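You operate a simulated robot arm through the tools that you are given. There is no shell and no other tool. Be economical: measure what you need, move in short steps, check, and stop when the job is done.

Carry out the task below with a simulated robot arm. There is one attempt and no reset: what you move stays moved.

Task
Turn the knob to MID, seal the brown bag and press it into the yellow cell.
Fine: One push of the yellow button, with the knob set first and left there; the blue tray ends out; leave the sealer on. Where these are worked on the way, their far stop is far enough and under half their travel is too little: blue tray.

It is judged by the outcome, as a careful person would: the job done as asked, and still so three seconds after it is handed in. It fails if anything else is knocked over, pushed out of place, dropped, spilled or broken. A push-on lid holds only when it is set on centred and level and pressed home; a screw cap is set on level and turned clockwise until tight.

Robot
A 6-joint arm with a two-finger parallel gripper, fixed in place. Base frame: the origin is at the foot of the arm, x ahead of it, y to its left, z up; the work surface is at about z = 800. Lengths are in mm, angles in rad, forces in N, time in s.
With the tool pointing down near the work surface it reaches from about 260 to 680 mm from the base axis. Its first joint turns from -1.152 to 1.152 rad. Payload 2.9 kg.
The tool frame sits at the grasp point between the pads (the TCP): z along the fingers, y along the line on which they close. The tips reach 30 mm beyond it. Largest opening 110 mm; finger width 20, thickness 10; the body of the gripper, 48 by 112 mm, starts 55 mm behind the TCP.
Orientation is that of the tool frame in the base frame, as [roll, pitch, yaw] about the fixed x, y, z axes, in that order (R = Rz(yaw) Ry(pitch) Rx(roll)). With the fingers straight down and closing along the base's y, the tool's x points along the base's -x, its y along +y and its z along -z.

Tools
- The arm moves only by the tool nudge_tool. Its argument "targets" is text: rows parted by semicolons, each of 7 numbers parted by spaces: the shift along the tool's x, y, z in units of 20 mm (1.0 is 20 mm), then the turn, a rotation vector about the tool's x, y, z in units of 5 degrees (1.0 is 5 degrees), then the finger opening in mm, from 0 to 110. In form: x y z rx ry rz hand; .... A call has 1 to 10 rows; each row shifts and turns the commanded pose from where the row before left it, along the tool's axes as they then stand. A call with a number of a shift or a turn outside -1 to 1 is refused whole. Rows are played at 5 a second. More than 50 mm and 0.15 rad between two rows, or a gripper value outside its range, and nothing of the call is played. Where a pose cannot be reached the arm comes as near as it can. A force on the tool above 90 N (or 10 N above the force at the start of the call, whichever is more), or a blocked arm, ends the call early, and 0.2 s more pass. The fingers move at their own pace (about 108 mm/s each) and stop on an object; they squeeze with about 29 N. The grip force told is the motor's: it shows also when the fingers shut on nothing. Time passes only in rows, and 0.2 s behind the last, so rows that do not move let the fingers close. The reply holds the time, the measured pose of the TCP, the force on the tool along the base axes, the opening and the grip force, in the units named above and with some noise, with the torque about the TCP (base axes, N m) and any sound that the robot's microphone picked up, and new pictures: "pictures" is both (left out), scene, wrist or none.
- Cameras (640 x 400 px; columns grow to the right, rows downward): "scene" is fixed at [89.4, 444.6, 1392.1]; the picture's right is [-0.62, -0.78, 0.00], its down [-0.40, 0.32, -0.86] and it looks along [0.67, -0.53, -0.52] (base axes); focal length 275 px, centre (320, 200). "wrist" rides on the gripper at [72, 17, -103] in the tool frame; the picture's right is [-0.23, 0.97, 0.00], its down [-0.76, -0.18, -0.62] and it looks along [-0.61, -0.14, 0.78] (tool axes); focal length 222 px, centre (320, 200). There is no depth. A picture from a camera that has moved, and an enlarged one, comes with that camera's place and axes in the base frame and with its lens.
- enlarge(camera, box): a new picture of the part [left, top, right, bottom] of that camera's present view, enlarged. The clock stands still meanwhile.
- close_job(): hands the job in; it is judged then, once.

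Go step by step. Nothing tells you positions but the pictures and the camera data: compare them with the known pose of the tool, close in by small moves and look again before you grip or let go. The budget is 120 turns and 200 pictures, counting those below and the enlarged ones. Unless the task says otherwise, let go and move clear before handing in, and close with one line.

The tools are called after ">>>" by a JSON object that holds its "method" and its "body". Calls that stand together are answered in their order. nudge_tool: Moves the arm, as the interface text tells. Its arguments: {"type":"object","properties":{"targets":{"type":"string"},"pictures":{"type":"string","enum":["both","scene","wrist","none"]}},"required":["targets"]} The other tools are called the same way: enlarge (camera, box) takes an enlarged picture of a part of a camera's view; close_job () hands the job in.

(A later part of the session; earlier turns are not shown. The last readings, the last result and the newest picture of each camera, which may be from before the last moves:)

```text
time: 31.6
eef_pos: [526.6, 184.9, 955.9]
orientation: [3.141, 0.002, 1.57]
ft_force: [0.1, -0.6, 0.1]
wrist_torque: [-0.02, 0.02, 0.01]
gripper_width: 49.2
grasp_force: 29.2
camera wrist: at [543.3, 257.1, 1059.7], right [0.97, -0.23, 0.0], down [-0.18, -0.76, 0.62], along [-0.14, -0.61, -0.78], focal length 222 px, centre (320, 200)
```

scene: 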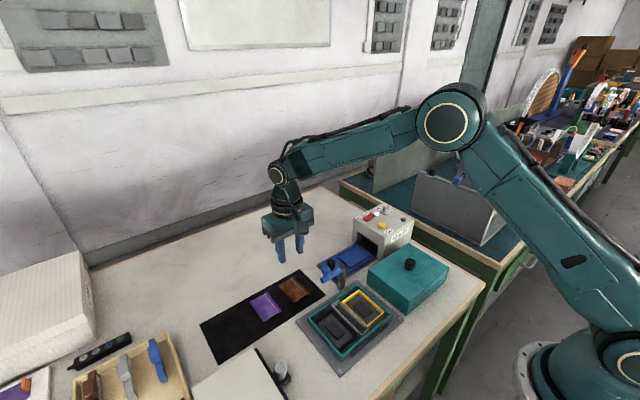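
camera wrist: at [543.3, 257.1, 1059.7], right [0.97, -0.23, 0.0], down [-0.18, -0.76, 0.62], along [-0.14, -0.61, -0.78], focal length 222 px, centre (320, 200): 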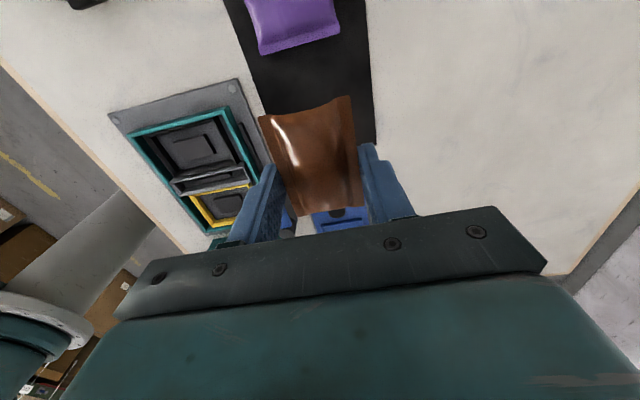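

The bag turned with the gripper; tool x is now +y and tool y is +x. I'll fly to above the tray.

>>> {"method": "nudge_tool", "body": {"targets": "-0.5 -0.033 0 0 0 0 30;-1 -0.033 0 0 0 0 30;-1 -0.033 0 0 0 0 30;-1 -0.033 0 0 0 0 30;-1 -0.033 0 0 0 0 30;-1 -0.033 0 0 0 0 30;-1 -0.033 0 0 0 0 30;-1 -0.033 0 0 0 0 30;-1 -0.033 0 0 0 0 30;-1 -0.033 0 0 0 0 30", "pictures": "none"}}

>>> {"method": "nudge_tool", "body": {"targets": "-0.7 0 0.3 0 0 0 30;-0.5 0 0.5 0 0 0 30;0 0 0.5 0 0 0 30;0 0 0.5 0 0 0 30;0 0 0 0 0 0 30"}}

>>> {"method": "enlarge", "body": {"camera": "scene", "box": [310, 190, 420, 280]}}

>>> {"method": "enlarge", "body": {"camera": "wrist", "box": [220, 80, 420, 230]}}

```text
time: 33.8
eef_pos: [520.1, -6.4, 957.8]
orientation: [3.141, -0.001, 1.569]
ft_force: [0.0, 0.0, -0.1]
wrist_torque: [0.01, 0.01, 0.01]
gripper_width: 48.9
grasp_force: 28.7
```

```text
time: 35.0
eef_pos: [520.1, -29.5, 920.3]
orientation: [-3.141, -0.001, 1.572]
ft_force: [0.3, 0.4, -1.0]
wrist_torque: [-0.01, 0.02, 0.02]
gripper_width: 48.8
grasp_force: 29.5
camera wrist: at [537.2, 43.1, 1024.1], right [0.97, -0.23, 0.0], down [-0.18, -0.76, 0.62], along [-0.14, -0.61, -0.78], focal length 222 px, centre (320, 200)
```

scene: 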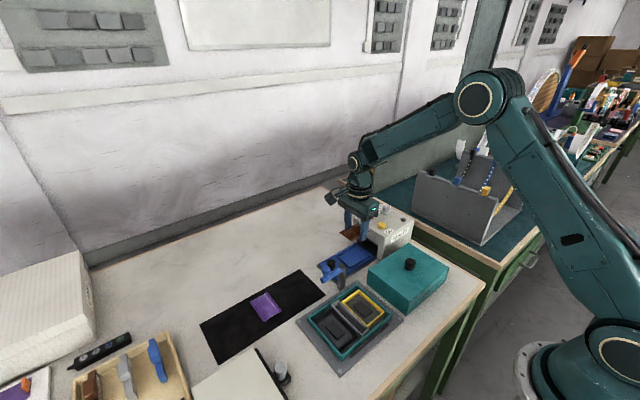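
wrist: 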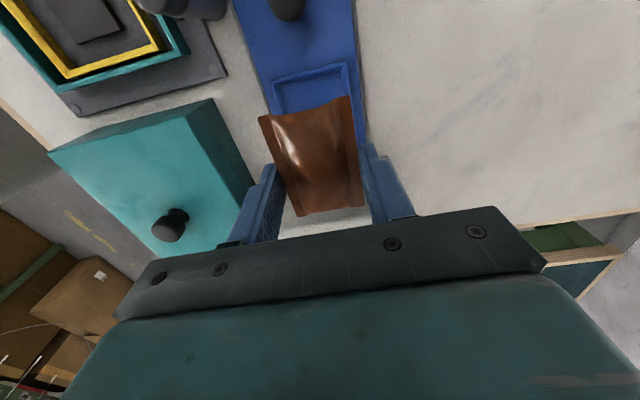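

```text
4.44 times, centred on (365, 235) of scene
camera zoom: at [89.5, 444.6, 1392.1], right [-0.62, -0.78, 0.0], down [-0.4, 0.32, -0.86], along [0.67, -0.53, -0.52], focal length 1223 px, centre (120, 44)
```

zoom: 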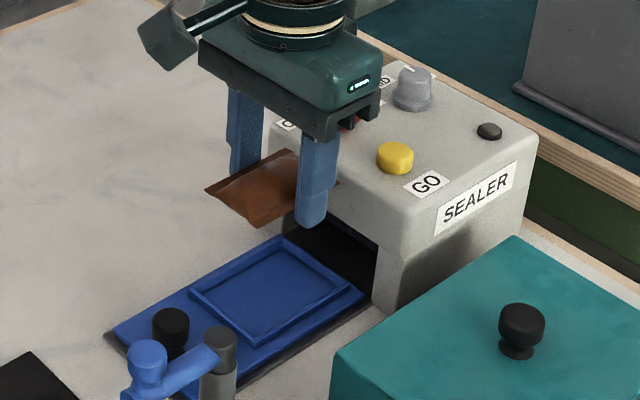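

```text
2.67 times, centred on (320, 155) of wrist
camera zoom: at [537.2, 43.1, 1024.1], right [0.97, -0.23, 0.0], down [-0.18, -0.76, 0.62], along [-0.14, -0.61, -0.78], focal length 592 px, centre (320, 320)
```

zoom: 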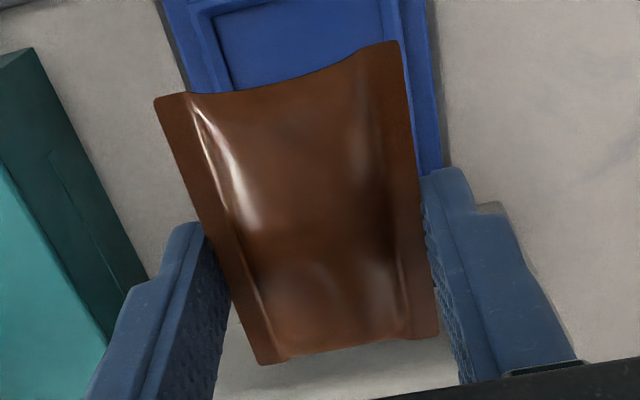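

Bag is over the tray. I measure the recess more finely before lowering.

>>> {"method": "enlarge", "body": {"camera": "scene", "box": [345, 236, 409, 276]}}

>>> {"method": "enlarge", "body": {"camera": "wrist", "box": [230, 0, 390, 110]}}

```text
10.00 times, centred on (377, 256) of scene
camera zoom: at [89.5, 444.6, 1392.1], right [-0.62, -0.78, 0.0], down [-0.4, 0.32, -0.86], along [0.67, -0.53, -0.52], focal length 2751 px, centre (-250, -360)
```

zoom: 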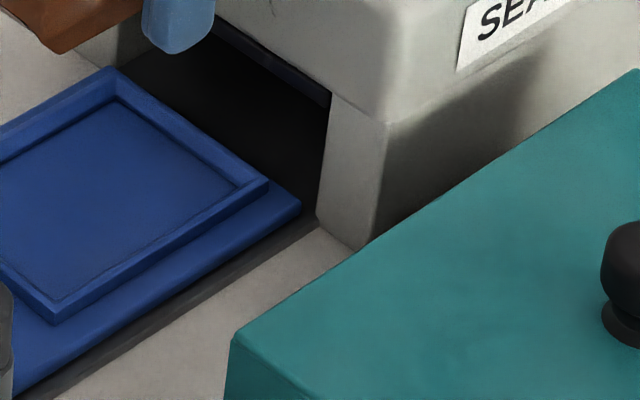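

```text
3.64 times, centred on (310, 55) of wrist
camera zoom: at [537.2, 43.1, 1024.1], right [0.97, -0.23, 0.0], down [-0.18, -0.76, 0.62], along [-0.14, -0.61, -0.78], focal length 808 px, centre (356, 727)
```

zoom: 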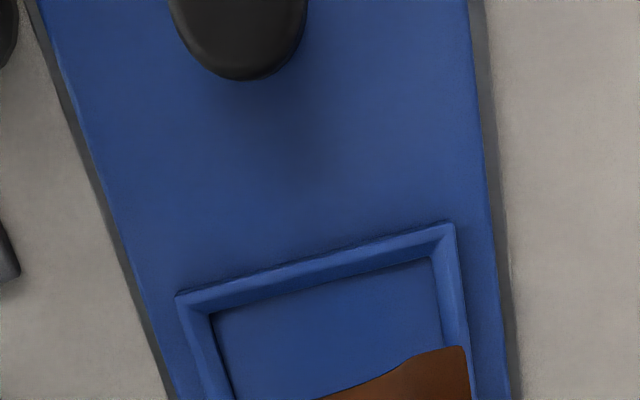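

The recess centre is about (520.4,-30), with the ridge top near z 810. I'll lower the bag to just above it.

>>> {"method": "nudge_tool", "body": {"targets": "0 0 0.8 0 0 0 30;0 0 0.8 0 0 0 30;0 0 0.8 0 0 0 30;0 0 0.8 0 0 0 30;0 0 0.5 0 0 0 30;0 0 0 0 0 0 30"}}

>>> {"method": "enlarge", "body": {"camera": "scene", "box": [335, 226, 409, 276]}}

>>> {"method": "enlarge", "body": {"camera": "wrist", "box": [220, 60, 420, 220]}}

```text
time: 36.4
eef_pos: [519.6, -29.7, 847.7]
orientation: [3.141, 0.0, 1.569]
ft_force: [-0.7, 0.0, -0.5]
wrist_torque: [-0.02, -0.01, 0.0]
gripper_width: 48.8
grasp_force: 28.7
camera wrist: at [535.8, 43.5, 950.0], right [0.97, -0.23, 0.0], down [-0.18, -0.76, 0.62], along [-0.14, -0.61, -0.78], focal length 222 px, centre (320, 200)
```

scene: 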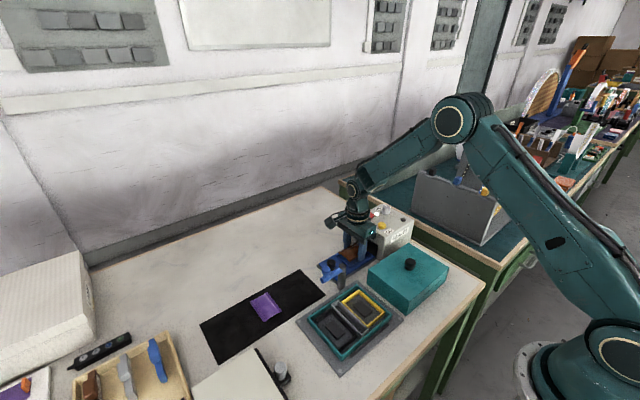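
wrist: 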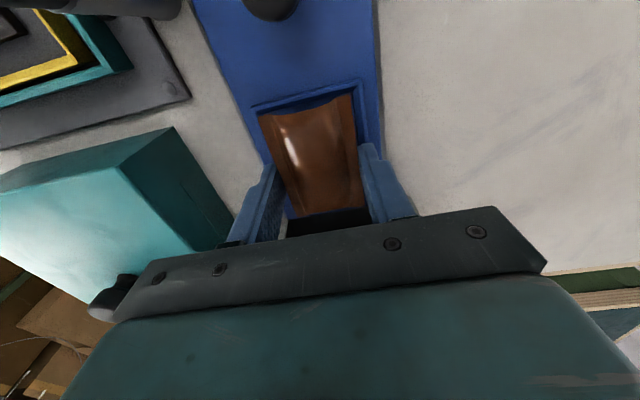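

```text
8.00 times, centred on (372, 251) of scene
camera zoom: at [89.5, 444.6, 1392.1], right [-0.62, -0.78, 0.0], down [-0.4, 0.32, -0.86], along [0.67, -0.53, -0.52], focal length 2201 px, centre (-96, -208)
```

zoom: 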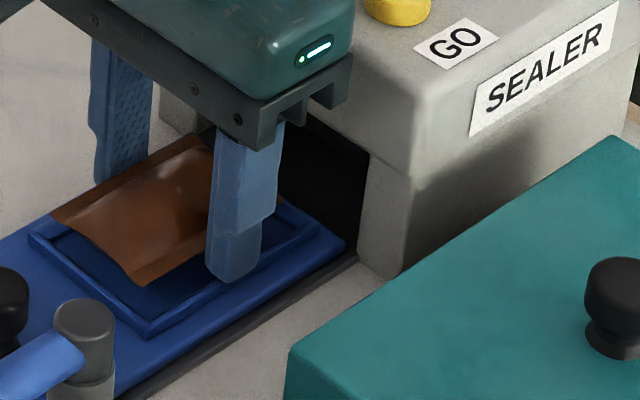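

```text
2.50 times, centred on (320, 140) of wrist
camera zoom: at [535.8, 43.5, 950.0], right [0.97, -0.23, 0.0], down [-0.18, -0.76, 0.62], along [-0.14, -0.61, -0.78], focal length 555 px, centre (320, 350)
```

zoom: 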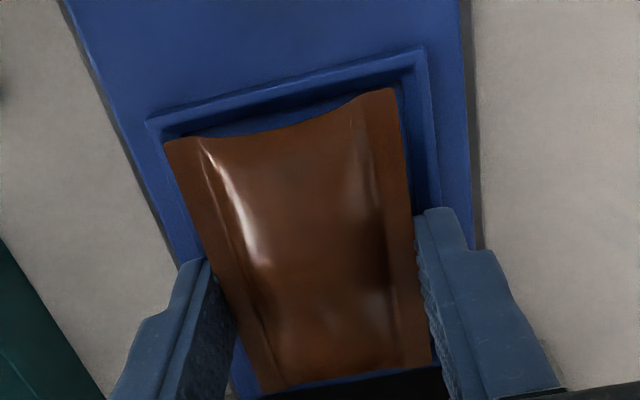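

By parallax the bag sits about 4 mm too far to +y. I'll correct that, lower to just above the ridge, and release.

>>> {"method": "nudge_tool", "body": {"targets": "-0.21 0.02 0 0 0 0 30;0 0 0.15 0 0 0 30;0 0 0.15 0 0 0 30;0 0 0 0 0 0 30", "pictures": "wrist"}}

>>> {"method": "enlarge", "body": {"camera": "wrist", "box": [220, 60, 420, 220]}}

>>> {"method": "enlarge", "body": {"camera": "scene", "box": [335, 226, 409, 276]}}

```text
time: 37.4
eef_pos: [519.1, -34.1, 846.5]
orientation: [3.138, 0.0, 1.57]
ft_force: [-19.1, 0.2, 55.4]
wrist_torque: [0.04, 1.3, 0.06]
gripper_width: 48.9
grasp_force: 28.4
camera wrist: at [535.9, 38.4, 948.8], right [0.97, -0.23, 0.0], down [-0.18, -0.76, 0.62], along [-0.14, -0.61, -0.78], focal length 222 px, centre (320, 200)
```

wrist: 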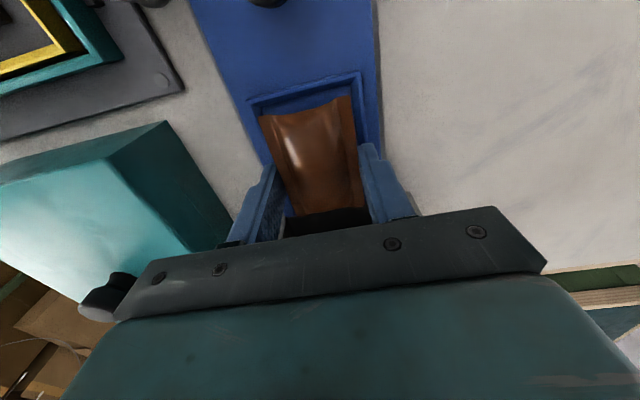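

```text
2.50 times, centred on (320, 140) of wrist
camera zoom: at [535.9, 38.4, 948.8], right [0.97, -0.23, 0.0], down [-0.18, -0.76, 0.62], along [-0.14, -0.61, -0.78], focal length 555 px, centre (320, 350)
```

zoom: 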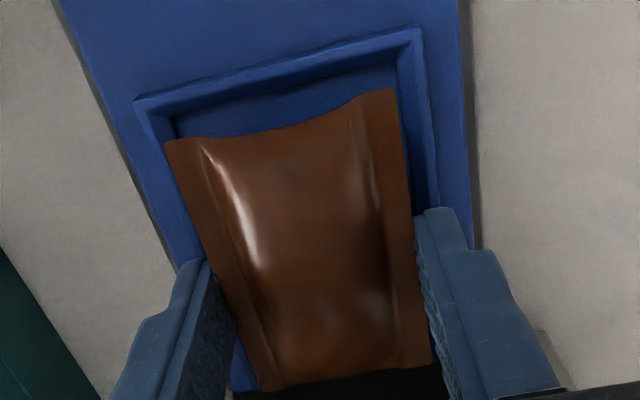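

```text
8.00 times, centred on (372, 251) of scene
camera zoom: at [88.1, 444.6, 1392.2], right [-0.62, -0.78, 0.0], down [-0.4, 0.32, -0.86], along [0.67, -0.53, -0.52], focal length 2201 px, centre (-96, -208)
```

zoom: 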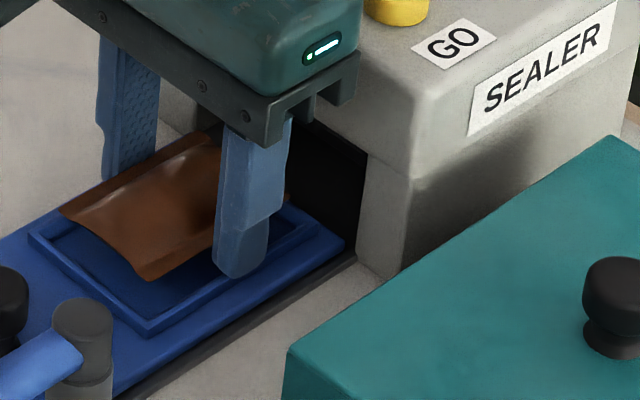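

The fingers are resting on the ridge. I'll back off, shift 3 mm in -y, and let go there.

>>> {"method": "nudge_tool", "body": {"targets": "0 0 -0.3 0 0 0 30;-0.15 0.02 0 0 0 0 30;0 0 0.12 0 0 0 30;0 0 0 0 0 0 30;0 0 0 0 0 0 56;0 0 0 0 0 0 56;0 0 0 0 0 0 56", "pictures": "wrist"}}

>>> {"method": "enlarge", "body": {"camera": "wrist", "box": [220, 60, 420, 220]}}

>>> {"method": "enlarge", "body": {"camera": "scene", "box": [335, 226, 409, 276]}}

```text
time: 39.0
eef_pos: [521.1, -36.9, 847.0]
orientation: [3.139, 0.002, 1.569]
ft_force: [-5.0, -0.5, 28.5]
wrist_torque: [-0.03, 0.59, -0.02]
gripper_width: 50.8
grasp_force: 0.1
camera wrist: at [536.8, 35.7, 949.0], right [0.97, -0.23, 0.0], down [-0.18, -0.76, 0.62], along [-0.14, -0.61, -0.78], focal length 222 px, centre (320, 200)
```

wrist: 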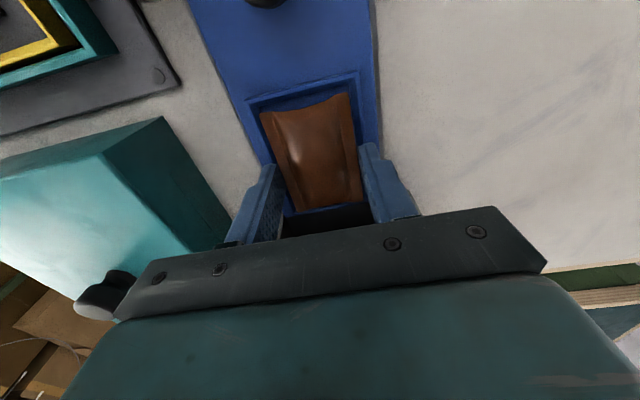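

```text
2.50 times, centred on (320, 140) of wrist
camera zoom: at [536.8, 35.7, 949.0], right [0.97, -0.23, 0.0], down [-0.18, -0.76, 0.62], along [-0.14, -0.61, -0.78], focal length 555 px, centre (320, 350)
```

zoom: 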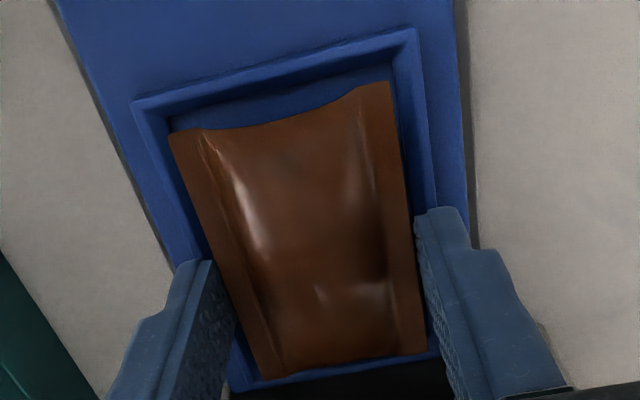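

```text
8.00 times, centred on (372, 251) of scene
camera zoom: at [88.9, 444.6, 1392.1], right [-0.62, -0.78, 0.0], down [-0.4, 0.32, -0.86], along [0.67, -0.53, -0.52], focal length 2201 px, centre (-96, -208)
```

zoom: 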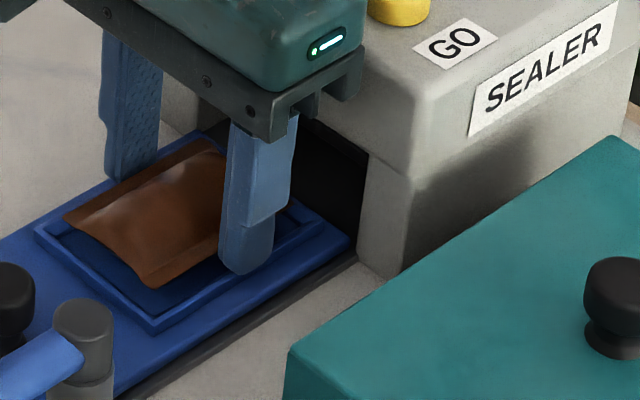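

The bag was freed, but the fingers drag on the ridge. I'll raise 2 mm, open a bit more, then lift clear.

>>> {"method": "nudge_tool", "body": {"targets": "0 0 -0.15 0 0 0 60;0 0 0 0 0 0 66;0 0 0 0 0 0 66;0 0 -0.5 0 0 0 66;0 0 -1 0 0 0 66;0 0 -1 0 0 0 66;0 0 -1 0 0 0 66;0 0 -0.5 0 0 0 66"}}

>>> {"method": "enlarge", "body": {"camera": "wrist", "box": [220, 40, 420, 200]}}

>>> {"method": "enlarge", "body": {"camera": "scene", "box": [335, 226, 409, 276]}}

```text
time: 40.8
eef_pos: [520.6, -36.3, 928.1]
orientation: [-3.14, 0.001, 1.572]
ft_force: [-0.1, 0.3, 1.1]
wrist_torque: [0.0, -0.04, 0.0]
gripper_width: 65.9
grasp_force: 0.1
camera wrist: at [537.2, 36.5, 1031.5], right [0.97, -0.23, 0.0], down [-0.18, -0.76, 0.62], along [-0.14, -0.61, -0.78], focal length 222 px, centre (320, 200)
```

scene: 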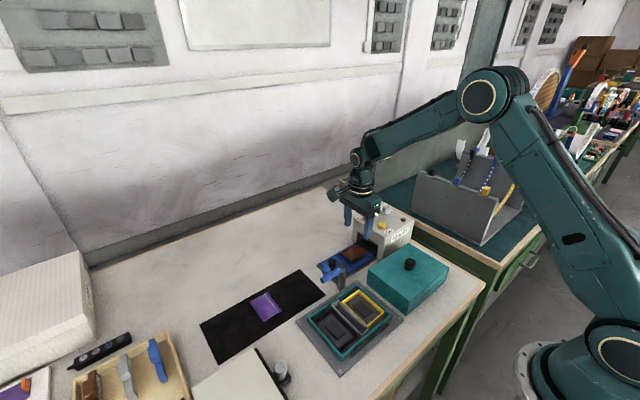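
wrist: 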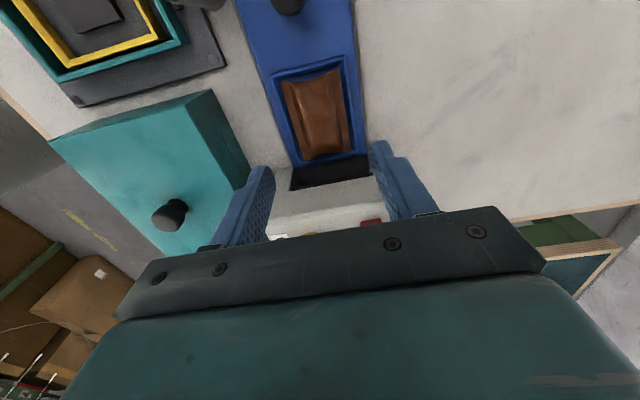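

```text
2.50 times, centred on (320, 120) of wrist
camera zoom: at [537.2, 36.5, 1031.5], right [0.97, -0.23, 0.0], down [-0.18, -0.76, 0.62], along [-0.14, -0.61, -0.78], focal length 555 px, centre (320, 400)
```

zoom: 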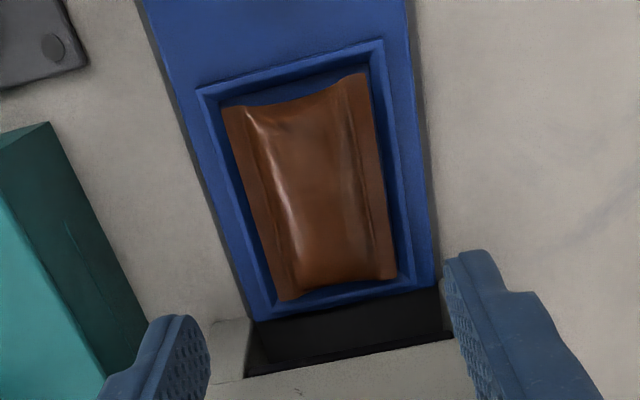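

```text
8.00 times, centred on (372, 251) of scene
camera zoom: at [89.4, 444.6, 1392.1], right [-0.62, -0.78, 0.0], down [-0.4, 0.32, -0.86], along [0.67, -0.53, -0.52], focal length 2201 px, centre (-96, -208)
```

zoom: 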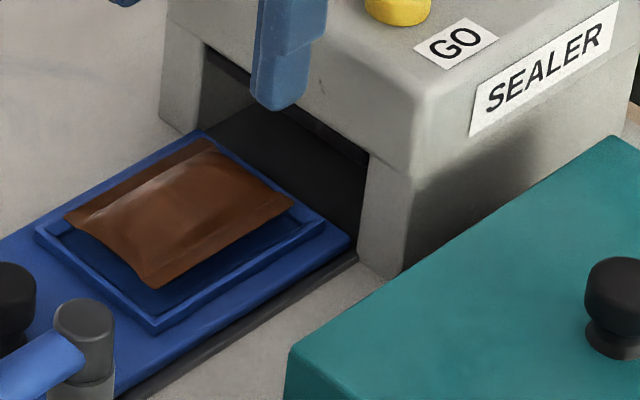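

The bag lies centred in the recess. Next I move over the tray knob at about (519,62).

>>> {"method": "nudge_tool", "body": {"targets": "1 0 -0.2 0 0 0 50;1 0 0 0 0 0 44;1 0 0 0 0 0 44;1 0 0 0 0 0 44;0.9 -0.05 0.2 0 0 0 44;0 0 0.6 0 0 0 44;0 0 0.6 0 0 0 44;0 0 0 0 0 0 44"}}

>>> {"method": "enlarge", "body": {"camera": "wrist", "box": [220, 80, 420, 220]}}

>>> {"method": "enlarge", "body": {"camera": "scene", "box": [310, 216, 390, 276]}}

```text
time: 42.6
eef_pos: [519.2, 59.7, 902.8]
orientation: [-3.141, 0.0, 1.57]
ft_force: [0.0, -0.3, -0.1]
wrist_torque: [0.02, -0.02, -0.03]
gripper_width: 44.0
grasp_force: 0.0
camera wrist: at [537.0, 133.6, 1005.9], right [0.97, -0.23, 0.0], down [-0.18, -0.76, 0.62], along [-0.14, -0.61, -0.78], focal length 222 px, centre (320, 200)
```

scene: 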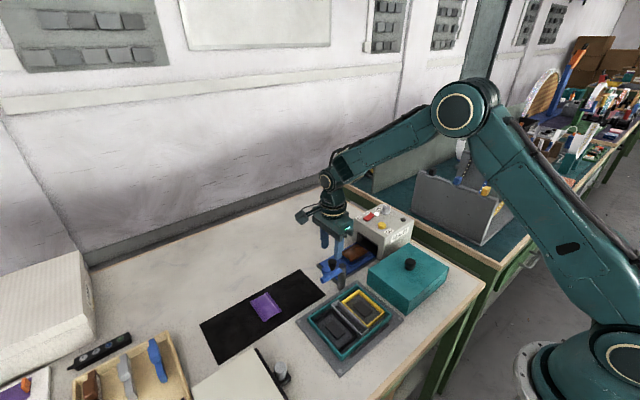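
wrist: 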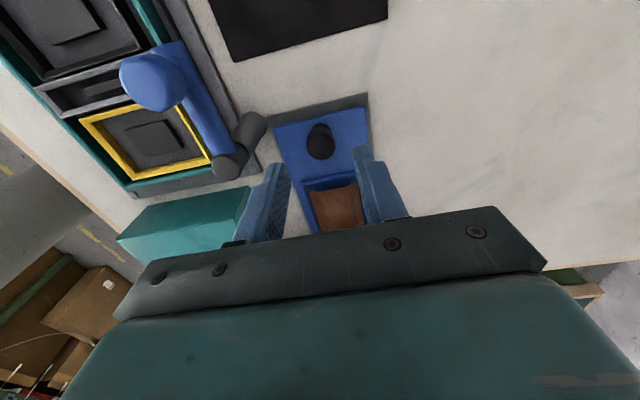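

```text
2.86 times, centred on (320, 150) of wrist
camera zoom: at [537.0, 133.6, 1005.9], right [0.97, -0.23, 0.0], down [-0.18, -0.76, 0.62], along [-0.14, -0.61, -0.78], focal length 635 px, centre (320, 343)
```

zoom: 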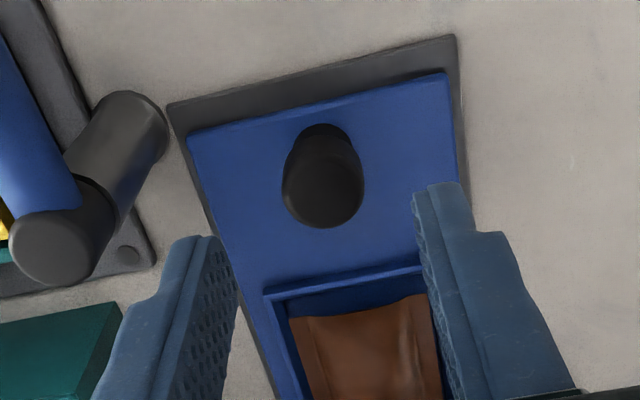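

```text
6.67 times, centred on (350, 246) of scene
camera zoom: at [89.4, 444.6, 1392.1], right [-0.62, -0.78, 0.0], down [-0.4, 0.32, -0.86], along [0.67, -0.53, -0.52], focal length 1834 px, centre (120, -107)
```

zoom: 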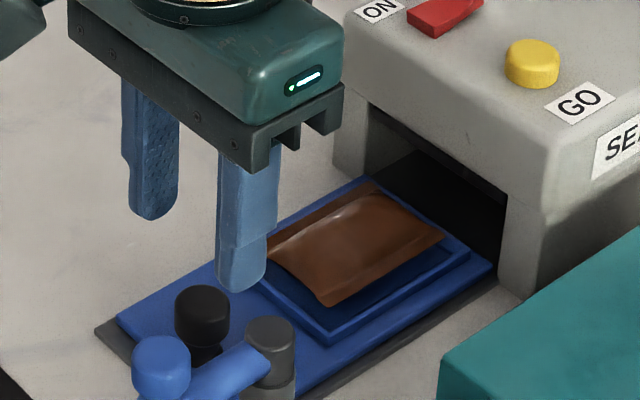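

The knob is at about (521,59). I'll descend and grip it.

>>> {"method": "nudge_tool", "body": {"targets": "0 0.08 0.6 0 0 0 44;0 0 0.6 0 0 0 44;0 0 0.6 0 0 0 44;0 0 0.6 0 0 0 44;0 0 0.2 0 0 0 44;0 0 0 0 0 0 10;0 0 0 0 0 0 10;0 0 0 0 0 0 10"}}

>>> {"method": "enlarge", "body": {"camera": "scene", "box": [310, 216, 390, 276]}}

```text
time: 44.4
eef_pos: [520.9, 61.2, 851.2]
orientation: [-3.137, -0.001, 1.57]
ft_force: [-20.0, 0.0, 6.2]
wrist_torque: [-0.06, 0.21, -0.11]
gripper_width: 23.0
grasp_force: 45.2
camera wrist: at [537.4, 133.6, 954.6], right [0.97, -0.23, -0.01], down [-0.17, -0.76, 0.62], along [-0.15, -0.61, -0.78], focal length 222 px, centre (320, 200)
```

scene: 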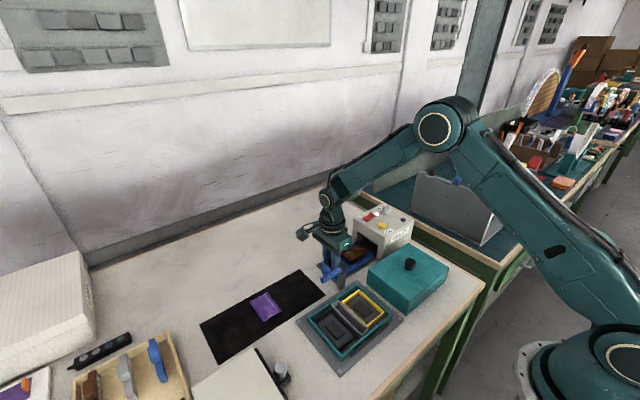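
wrist: 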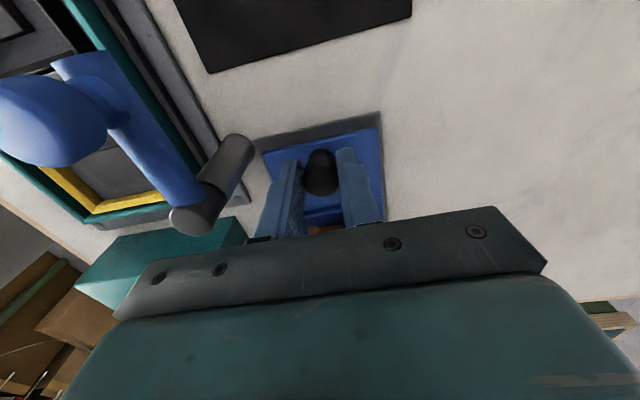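

```text
6.67 times, centred on (350, 246) of scene
camera zoom: at [88.9, 444.6, 1392.1], right [-0.62, -0.78, 0.0], down [-0.4, 0.32, -0.86], along [0.67, -0.53, -0.52], focal length 1834 px, centre (120, -107)
```

zoom: 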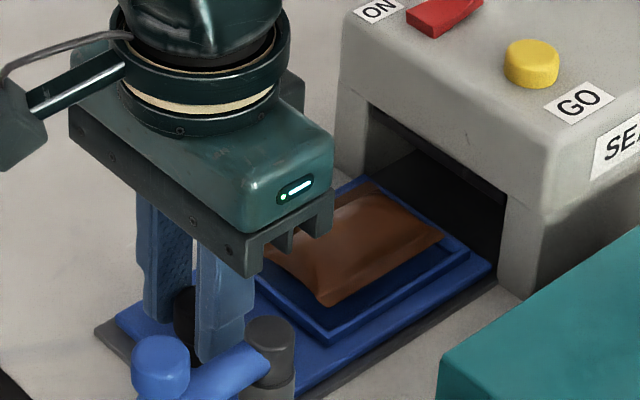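

Knob gripped. I'll ease the side load and push the tray in.

>>> {"method": "nudge_tool", "body": {"targets": "0 -0.06 0 0 0 0 10;-0.5 0 0 0 0 0 10;-0.5 0 0 0 0 0 10;-0.5 0 0 0 0 0 10;-0.5 0 0 0 0 0 10;-0.5 0 0 0 0 0 10;-0.5 0 0 0 0 0 10;0 0 0 0 0 0 10", "pictures": "scene"}}

```text
time: 46.2
eef_pos: [519.9, 0.3, 852.4]
orientation: [-3.141, 0.0, 1.57]
ft_force: [-8.8, 0.0, -8.7]
wrist_torque: [0.25, 0.08, 0.01]
gripper_width: 23.1
grasp_force: 45.0
```

scene: 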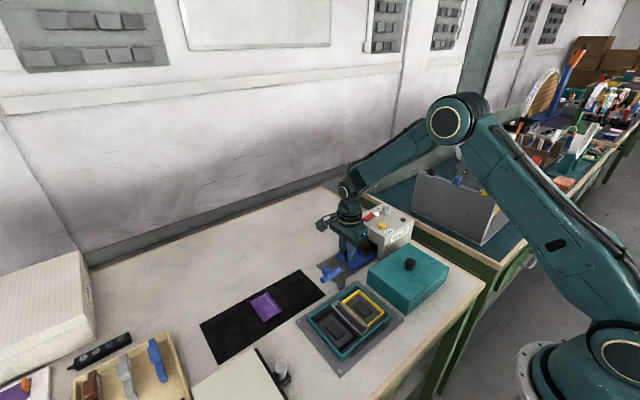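

The tray slides freely, so I'll continue.

>>> {"method": "nudge_tool", "body": {"targets": "-0.5 0 0 0 0 0 10;-0.5 0 0 0 0 0 10;-0.3 0 0 0 0 0 10;-0.3 0 0 0 0 0 10;-0.3 0 0 0 0 0 10;0 0 0 0 0 0 10", "pictures": "scene"}}

>>> {"method": "enlarge", "body": {"camera": "scene", "box": [330, 196, 420, 276]}}

```text
time: 47.6
eef_pos: [518.8, -36.1, 852.1]
orientation: [-3.141, 0.001, 1.574]
ft_force: [-18.1, 7.3, 10.3]
wrist_torque: [-0.49, 0.32, -0.21]
gripper_width: 23.1
grasp_force: 45.4
```

scene: 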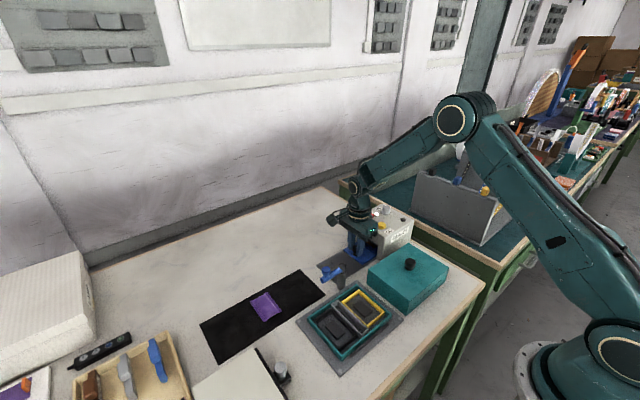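

```text
5.00 times, centred on (375, 236) of scene
camera zoom: at [88.9, 444.8, 1392.1], right [-0.62, -0.78, 0.0], down [-0.4, 0.32, -0.86], along [0.67, -0.53, -0.52], focal length 1375 px, centre (45, 20)
```

zoom: 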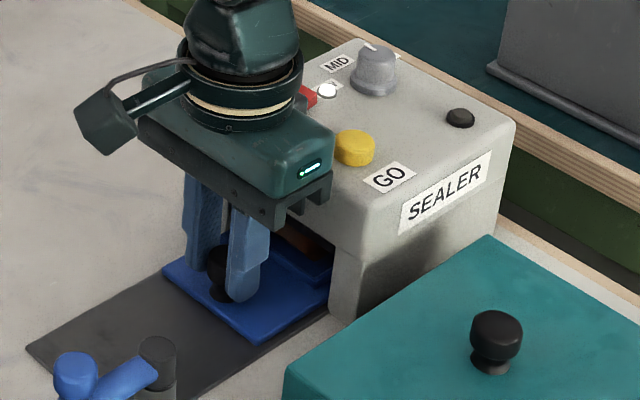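

>>> {"method": "nudge_tool", "body": {"targets": "-0.2 -0.04 0 0 0 0 10;-0.2 0 0 0 0 0 10;-0.2 0 0 0 0 0 10;0 0 0 0 0 0 10", "pictures": "none"}}

```text
time: 48.6
eef_pos: [520.1, -40.5, 850.9]
orientation: [3.14, -0.009, 1.585]
ft_force: [-8.1, 38.7, -0.8]
wrist_torque: [0.77, 0.17, -0.01]
gripper_width: 23.0
grasp_force: 44.8
```

A firm stop after 100 mm of travel, with the bag fully inside. I'll relax, release and lift.

>>> {"method": "nudge_tool", "body": {"targets": "0.15 0 0 0 0 0 10;0 0 0 0 0 0 44;0 0 0 0 0 0 44;0 0 -0.7 0 0 0 44;0.5 0 -1 0 0 0 44;0.5 0 -1 0 0 0 44;0 0 -1 0 0 0 44"}}

>>> {"method": "enlarge", "body": {"camera": "scene", "box": [330, 196, 420, 276]}}

```text
time: 50.2
eef_pos: [520.1, -23.8, 926.8]
orientation: [-3.141, 0.002, 1.571]
ft_force: [-0.2, -0.4, 0.1]
wrist_torque: [-0.02, -0.01, 0.02]
gripper_width: 44.0
grasp_force: 0.0
camera wrist: at [536.4, 47.1, 1029.0], right [0.97, -0.23, 0.0], down [-0.18, -0.76, 0.62], along [-0.14, -0.61, -0.78], focal length 222 px, centre (320, 200)
```

scene: 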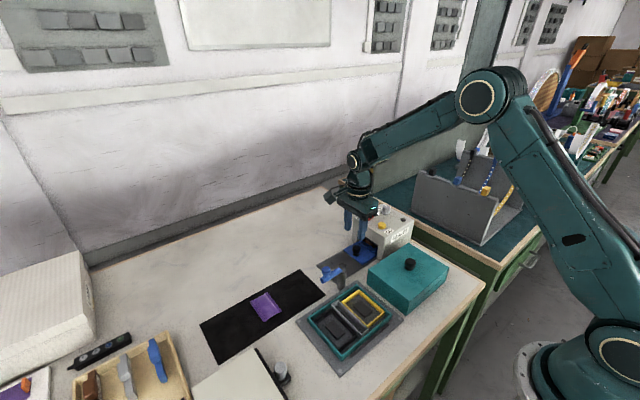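
wrist: 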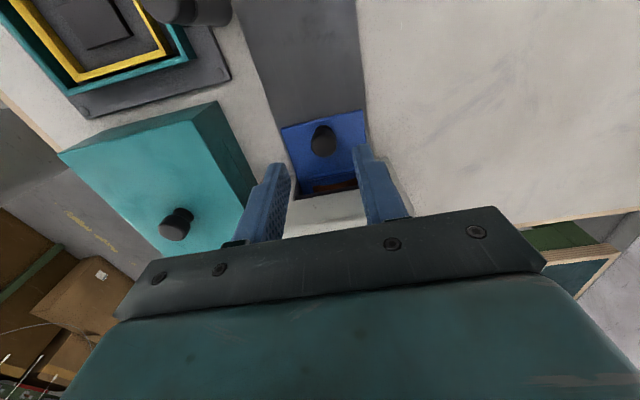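

```text
5.00 times, centred on (375, 236) of scene
camera zoom: at [89.4, 444.6, 1392.1], right [-0.62, -0.78, 0.0], down [-0.4, 0.32, -0.86], along [0.67, -0.53, -0.52], focal length 1375 px, centre (45, 20)
```

zoom: 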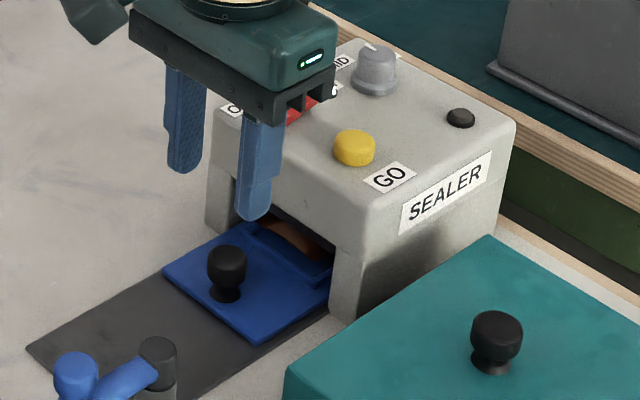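

>>> {"method": "enlarge", "body": {"camera": "wrist", "box": [260, 90, 380, 210]}}

>>> {"method": "enlarge", "body": {"camera": "scene", "box": [360, 230, 404, 266]}}

```text
3.33 times, centred on (320, 150) of wrist
camera zoom: at [536.4, 47.1, 1029.0], right [0.97, -0.23, 0.0], down [-0.18, -0.76, 0.62], along [-0.14, -0.61, -0.78], focal length 740 px, centre (320, 367)
```

zoom: 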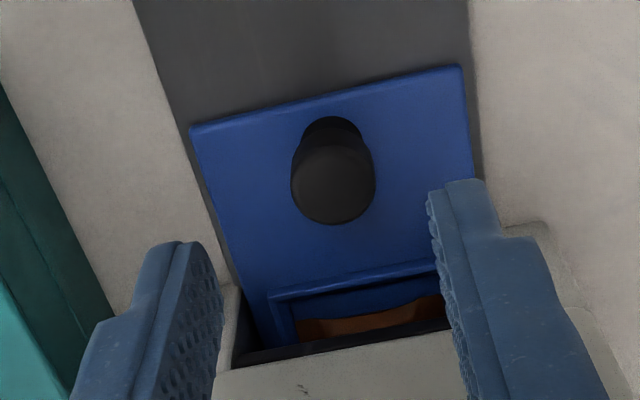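

```text
11.11 times, centred on (382, 248) of scene
camera zoom: at [89.4, 444.6, 1392.1], right [-0.62, -0.78, 0.0], down [-0.4, 0.32, -0.86], along [0.67, -0.53, -0.52], focal length 3056 px, centre (-369, -333)
```

zoom: 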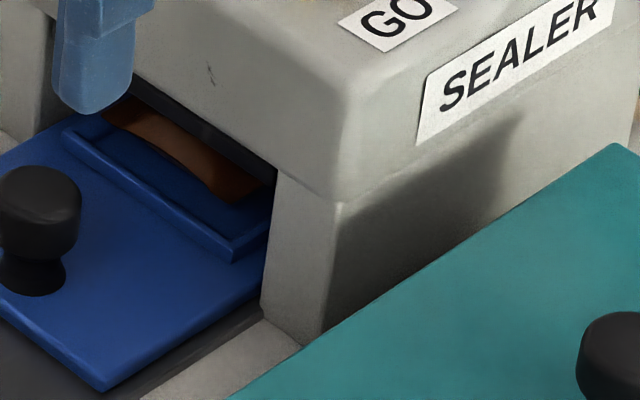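

The recess edge is still just outside. To be sure this is the stop and not a jam, I'll nudge the knob from behind with closed fingers.

>>> {"method": "nudge_tool", "body": {"targets": "0.5 0.05 0 0 0 0 0;0.4 0 0.5 0 0 0 0;0 0 0.9 0 0 0 0;0 0 0.9 0 0 0 0;0 0 0.9 0 0 0 0;0 0 0.6 0 0 0 0;-0.2 0 0 0 0 0 0;-0.2 0 0 0 0 0 0", "pictures": "scene"}}

>>> {"method": "nudge_tool", "body": {"targets": "-0.2 0 0 0 0 0 0;-0.2 0 0 0 0 0 0;-0.2 0 0 0 0 0 0;0 0 0 0 0 0 0", "pictures": "none"}}

```text
time: 52.0
eef_pos: [520.5, -17.0, 850.1]
orientation: [-3.141, -0.001, 1.57]
ft_force: [-0.7, 0.3, 0.8]
wrist_torque: [0.03, -0.01, -0.01]
gripper_width: 0.0
grasp_force: 28.7
```

scene: 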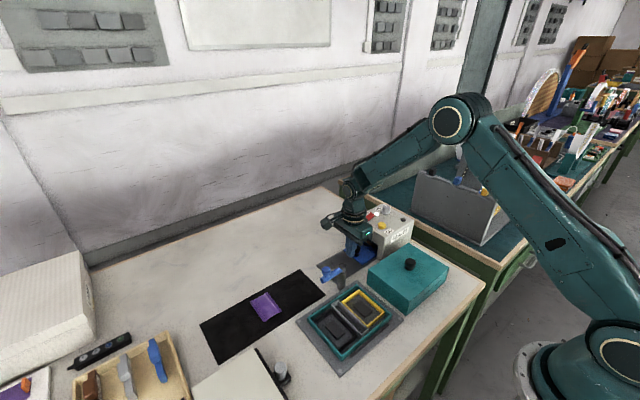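

```text
time: 53.0
eef_pos: [520.4, -18.5, 849.0]
orientation: [-3.141, -0.013, 1.586]
ft_force: [1.2, 44.3, 0.9]
wrist_torque: [0.66, 0.33, 0.0]
gripper_width: 0.0
grasp_force: 29.1
```

The tray is definitely at its stop. I'll retreat, rise, and move above the GO button.

>>> {"method": "nudge_tool", "body": {"targets": "0.8 0 0 0 0 0 0;0 0 -1 0 0 0 0;0 0 -1 0 0 0 0;0 0 -1 0 0 0 0;0 0 -1 0 0 0 0;0 0 -1 0 0 0 0;0 0 -0.75 0 0 0 0;-0.5 -0.3 0 0 0 0 0;-1 -0.3 0 0 0 0 0;-1 -0.3 0 0 0 0 0", "pictures": "none"}}

>>> {"method": "nudge_tool", "body": {"targets": "-1 -0.3 0 0 0 0 0;-1 0 0 0 0 0 0;-0.5 0 0 0 0 0 0;0 0 0 0 0 0 0"}}

>>> {"method": "enlarge", "body": {"camera": "scene", "box": [340, 176, 420, 236]}}

>>> {"method": "enlarge", "body": {"camera": "wrist", "box": [240, 100, 400, 220]}}

```text
time: 55.2
eef_pos: [502.2, -62.9, 965.6]
orientation: [-3.141, 0.001, 1.57]
ft_force: [0.0, -0.3, 0.3]
wrist_torque: [-0.02, -0.04, 0.02]
gripper_width: 0.0
grasp_force: 29.2
```

```text
time: 56.2
eef_pos: [495.3, -113.4, 965.1]
orientation: [-3.14, -0.002, 1.571]
ft_force: [-1.2, 0.6, 0.1]
wrist_torque: [-0.02, 0.0, -0.02]
gripper_width: 0.1
grasp_force: 28.6
camera wrist: at [511.7, -40.5, 1068.2], right [0.97, -0.23, 0.0], down [-0.18, -0.76, 0.62], along [-0.14, -0.61, -0.78], focal length 222 px, centre (320, 200)
```

scene: 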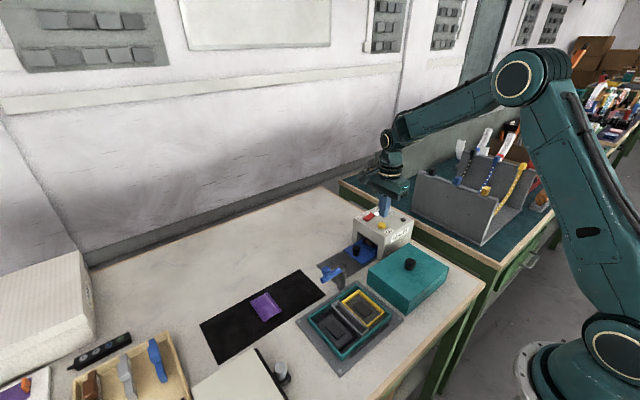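
wrist: 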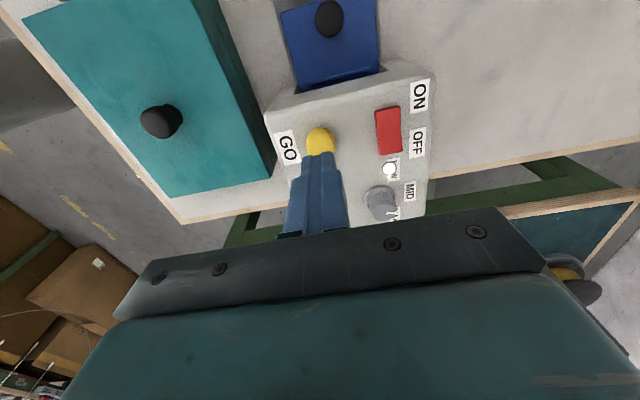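

```text
6.67 times, centred on (380, 206) of scene
camera zoom: at [89.5, 444.5, 1392.1], right [-0.62, -0.78, 0.0], down [-0.4, 0.32, -0.86], along [0.67, -0.53, -0.52], focal length 1834 px, centre (-80, 160)
```

zoom: 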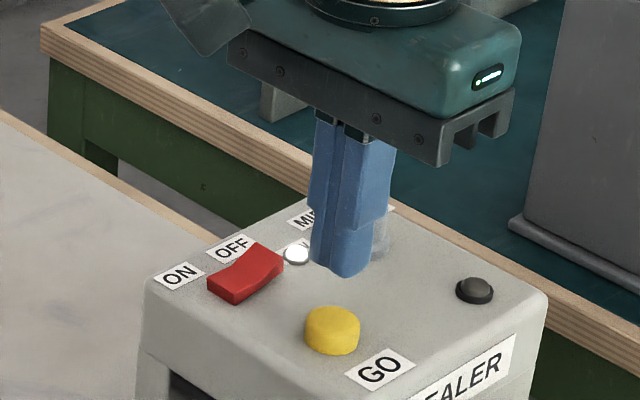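

```text
3.33 times, centred on (320, 160) of wrist
camera zoom: at [511.7, -40.5, 1068.2], right [0.97, -0.23, 0.0], down [-0.18, -0.76, 0.62], along [-0.14, -0.61, -0.78], focal length 740 px, centre (320, 333)
```

zoom: 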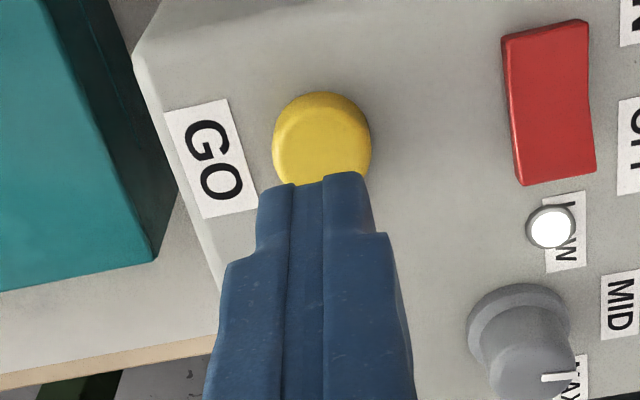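

Aligned over GO. I'll come down close first.

>>> {"method": "nudge_tool", "body": {"targets": "0 0 0.8 0 0 0 0;0 0 0.6 0 0 0 0;0 0 0 0 0 0 0", "pictures": "none"}}

>>> {"method": "enlarge", "body": {"camera": "scene", "box": [350, 190, 414, 236]}}

```text
time: 57.0
eef_pos: [494.8, -112.0, 937.4]
orientation: [3.141, 0.0, 1.572]
ft_force: [-0.5, 0.0, -0.2]
wrist_torque: [-0.02, 0.0, 0.03]
gripper_width: 0.0
grasp_force: 28.8
```

```text
8.70 times, centred on (382, 213) of scene
camera zoom: at [89.5, 444.6, 1392.1], right [-0.62, -0.78, 0.0], down [-0.4, 0.32, -0.86], along [0.67, -0.53, -0.52], focal length 2392 px, centre (-219, 87)
```

zoom: 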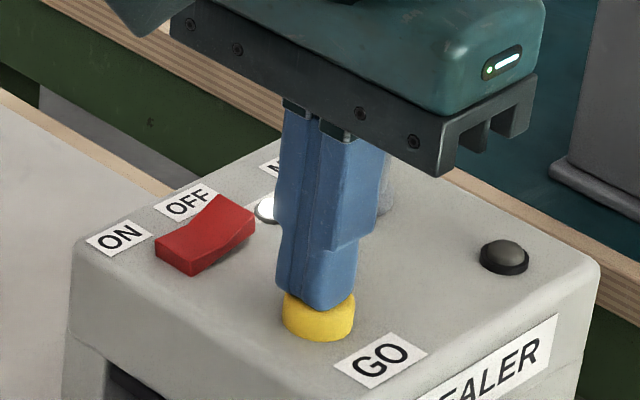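

>>> {"method": "nudge_tool", "body": {"targets": "0 0 0.15 0 0 0 0;0 0 0.15 0 0 0 0;0 0 0.15 0 0 0 0;0 0 0 0 0 0 0", "pictures": "none"}}

```text
time: 58.0
eef_pos: [495.8, -113.1, 929.5]
orientation: [3.141, 0.001, 1.57]
ft_force: [-5.7, 3.1, 19.6]
wrist_torque: [0.03, 0.19, -0.02]
gripper_width: 0.1
grasp_force: 29.6
heard: click
```

Click heard. I'll release straight up and watch the sealer.

>>> {"method": "nudge_tool", "body": {"targets": "0 0 -0.6 0 0 0 0;0 0 -0.8 0 0 0 0;0 0 -0.8 0 0 0 0;0 0 0 0 0 0 0", "pictures": "none"}}

>>> {"method": "enlarge", "body": {"camera": "scene", "box": [340, 176, 420, 256]}}

>>> {"method": "enlarge", "body": {"camera": "wrist", "box": [260, 0, 440, 220]}}

```text
time: 59.0
eef_pos: [496.3, -113.2, 971.7]
orientation: [3.141, 0.001, 1.571]
ft_force: [-1.1, 0.0, -0.4]
wrist_torque: [0.04, -0.04, -0.01]
gripper_width: 0.0
grasp_force: 29.5
```

```text
5.00 times, centred on (380, 216) of scene
camera zoom: at [89.4, 444.6, 1392.1], right [-0.62, -0.78, 0.0], down [-0.4, 0.32, -0.86], along [0.67, -0.53, -0.52], focal length 1375 px, centre (20, 120)
```

zoom: 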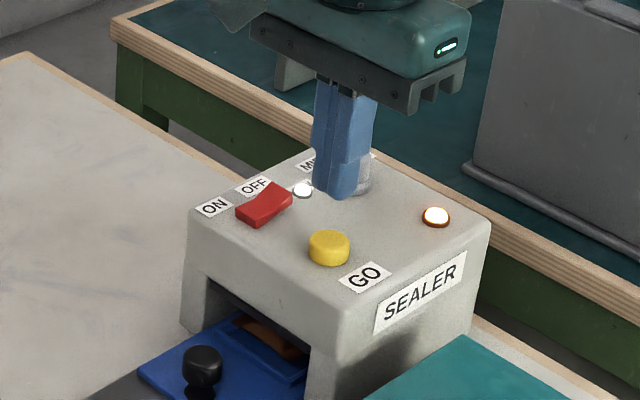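

```text
1.82 times, centred on (350, 110) of wrist
camera zoom: at [512.3, -40.0, 1073.9], right [0.97, -0.23, 0.0], down [-0.18, -0.76, 0.62], along [-0.14, -0.61, -0.78], focal length 404 px, centre (266, 364)
```

zoom: 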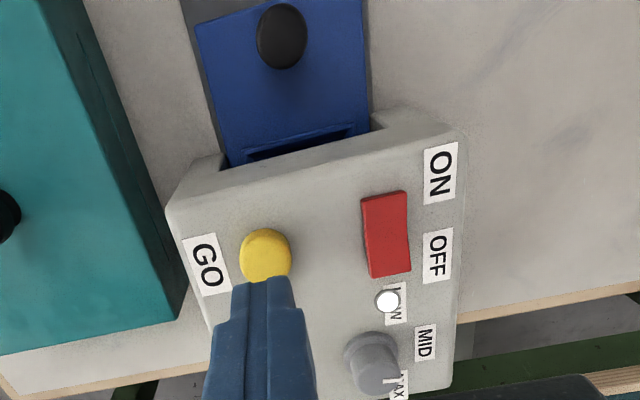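

The busy lamp is lit, so it's sealing. I'll move slowly back above the tray knob while waiting.

>>> {"method": "nudge_tool", "body": {"targets": "0.75 0.25 0 0 0 0 0;0.75 0.25 0 0 0 0 20;0.75 0.25 0 0 0 0 44;0.75 0.25 0 0 0 0 44;0.75 0.22 0 0 0 0 44;0 0 0 0 0 0 44;0 0 0 0 0 0 44;0 0 0 0 0 0 44;0 0 0 0 0 0 44;0 0 0 0 0 0 44", "pictures": "scene"}}

>>> {"method": "enlarge", "body": {"camera": "scene", "box": [330, 186, 420, 266]}}

```text
time: 61.2
eef_pos: [520.5, -36.6, 972.5]
orientation: [3.14, 0.0, 1.573]
ft_force: [-1.4, -0.3, 0.2]
wrist_torque: [-0.04, -0.01, 0.02]
gripper_width: 43.8
grasp_force: 0.0
```

scene: 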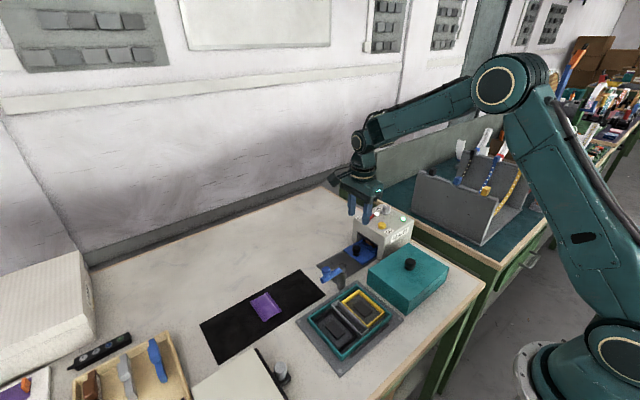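

```text
5.00 times, centred on (375, 226) of scene
camera zoom: at [89.4, 444.6, 1392.1], right [-0.62, -0.78, 0.0], down [-0.4, 0.32, -0.86], along [0.67, -0.53, -0.52], focal length 1375 px, centre (45, 70)
```

zoom: 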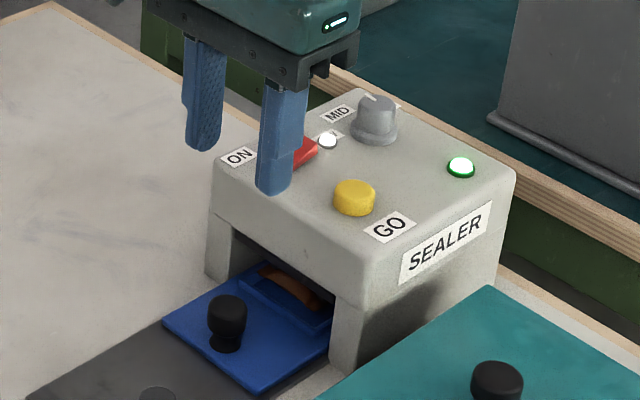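

The lamp is green: sealed. I'll go down and grip the tray knob.

>>> {"method": "nudge_tool", "body": {"targets": "0 0.02 1 0 0 0 44;0 0 1 0 0 0 44;0 0 1 0 0 0 44;0 0 1 0 0 0 44;0 0 1 0 0 0 44;0 0 1 0 0 0 44;0 0 0.05 0 0 0 44;0 0 0 0 0 0 10;0 0 0 0 0 0 10;0 0 0 0 0 0 10", "pictures": "none"}}

```text
time: 63.4
eef_pos: [520.1, -36.9, 851.4]
orientation: [-3.141, 0.0, 1.57]
ft_force: [-3.9, 0.0, -1.3]
wrist_torque: [0.0, 0.0, 0.01]
gripper_width: 23.3
grasp_force: 45.3
```

Gripped. I'll pull the tray out about 100 mm.

>>> {"method": "nudge_tool", "body": {"targets": "0.5 0 0 0 0 0 10;0.5 0 0 0 0 0 10;0.5 0 0 0 0 0 10;0.5 0 0 0 0 0 10;0.5 0 0 0 0 0 10;0.5 0 0 0 0 0 10;0.5 0 0 0 0 0 10;0.5 0 0 0 0 0 10;0.5 0 0 0 0 0 10;0 0 0 0 0 0 10", "pictures": "none"}}

>>> {"method": "nudge_tool", "body": {"targets": "0.25 0 0 0 0 0 10;0.2 0 0 0 0 0 10;0.2 0 0 0 0 0 10;0 0 0 0 0 0 10"}}

```text
time: 65.6
eef_pos: [520.0, 53.7, 851.1]
orientation: [-3.138, 0.0, 1.571]
ft_force: [-13.5, 0.2, -8.8]
wrist_torque: [-0.1, 0.16, -0.06]
gripper_width: 23.0
grasp_force: 45.2
```

```text
time: 66.6
eef_pos: [520.1, 63.8, 849.9]
orientation: [3.141, 0.004, 1.563]
ft_force: [-7.9, -22.0, -10.9]
wrist_torque: [0.12, 0.12, -0.07]
gripper_width: 23.0
grasp_force: 44.8
camera wrist: at [537.3, 136.3, 952.7], right [0.97, -0.23, 0.0], down [-0.18, -0.76, 0.63], along [-0.15, -0.61, -0.78], focal length 222 px, centre (320, 200)
```

scene: 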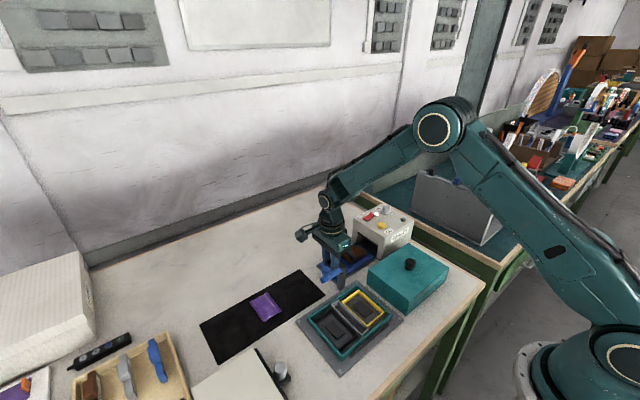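
wrist: 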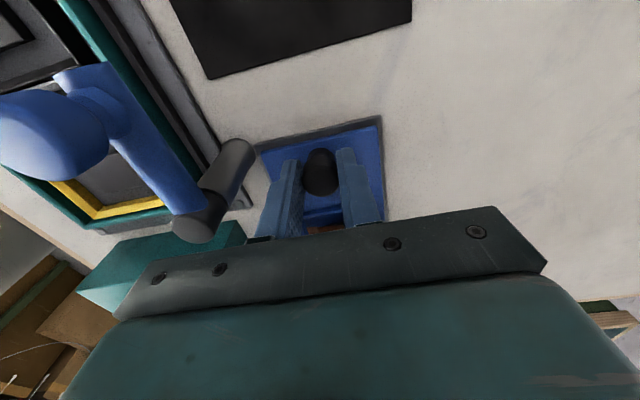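

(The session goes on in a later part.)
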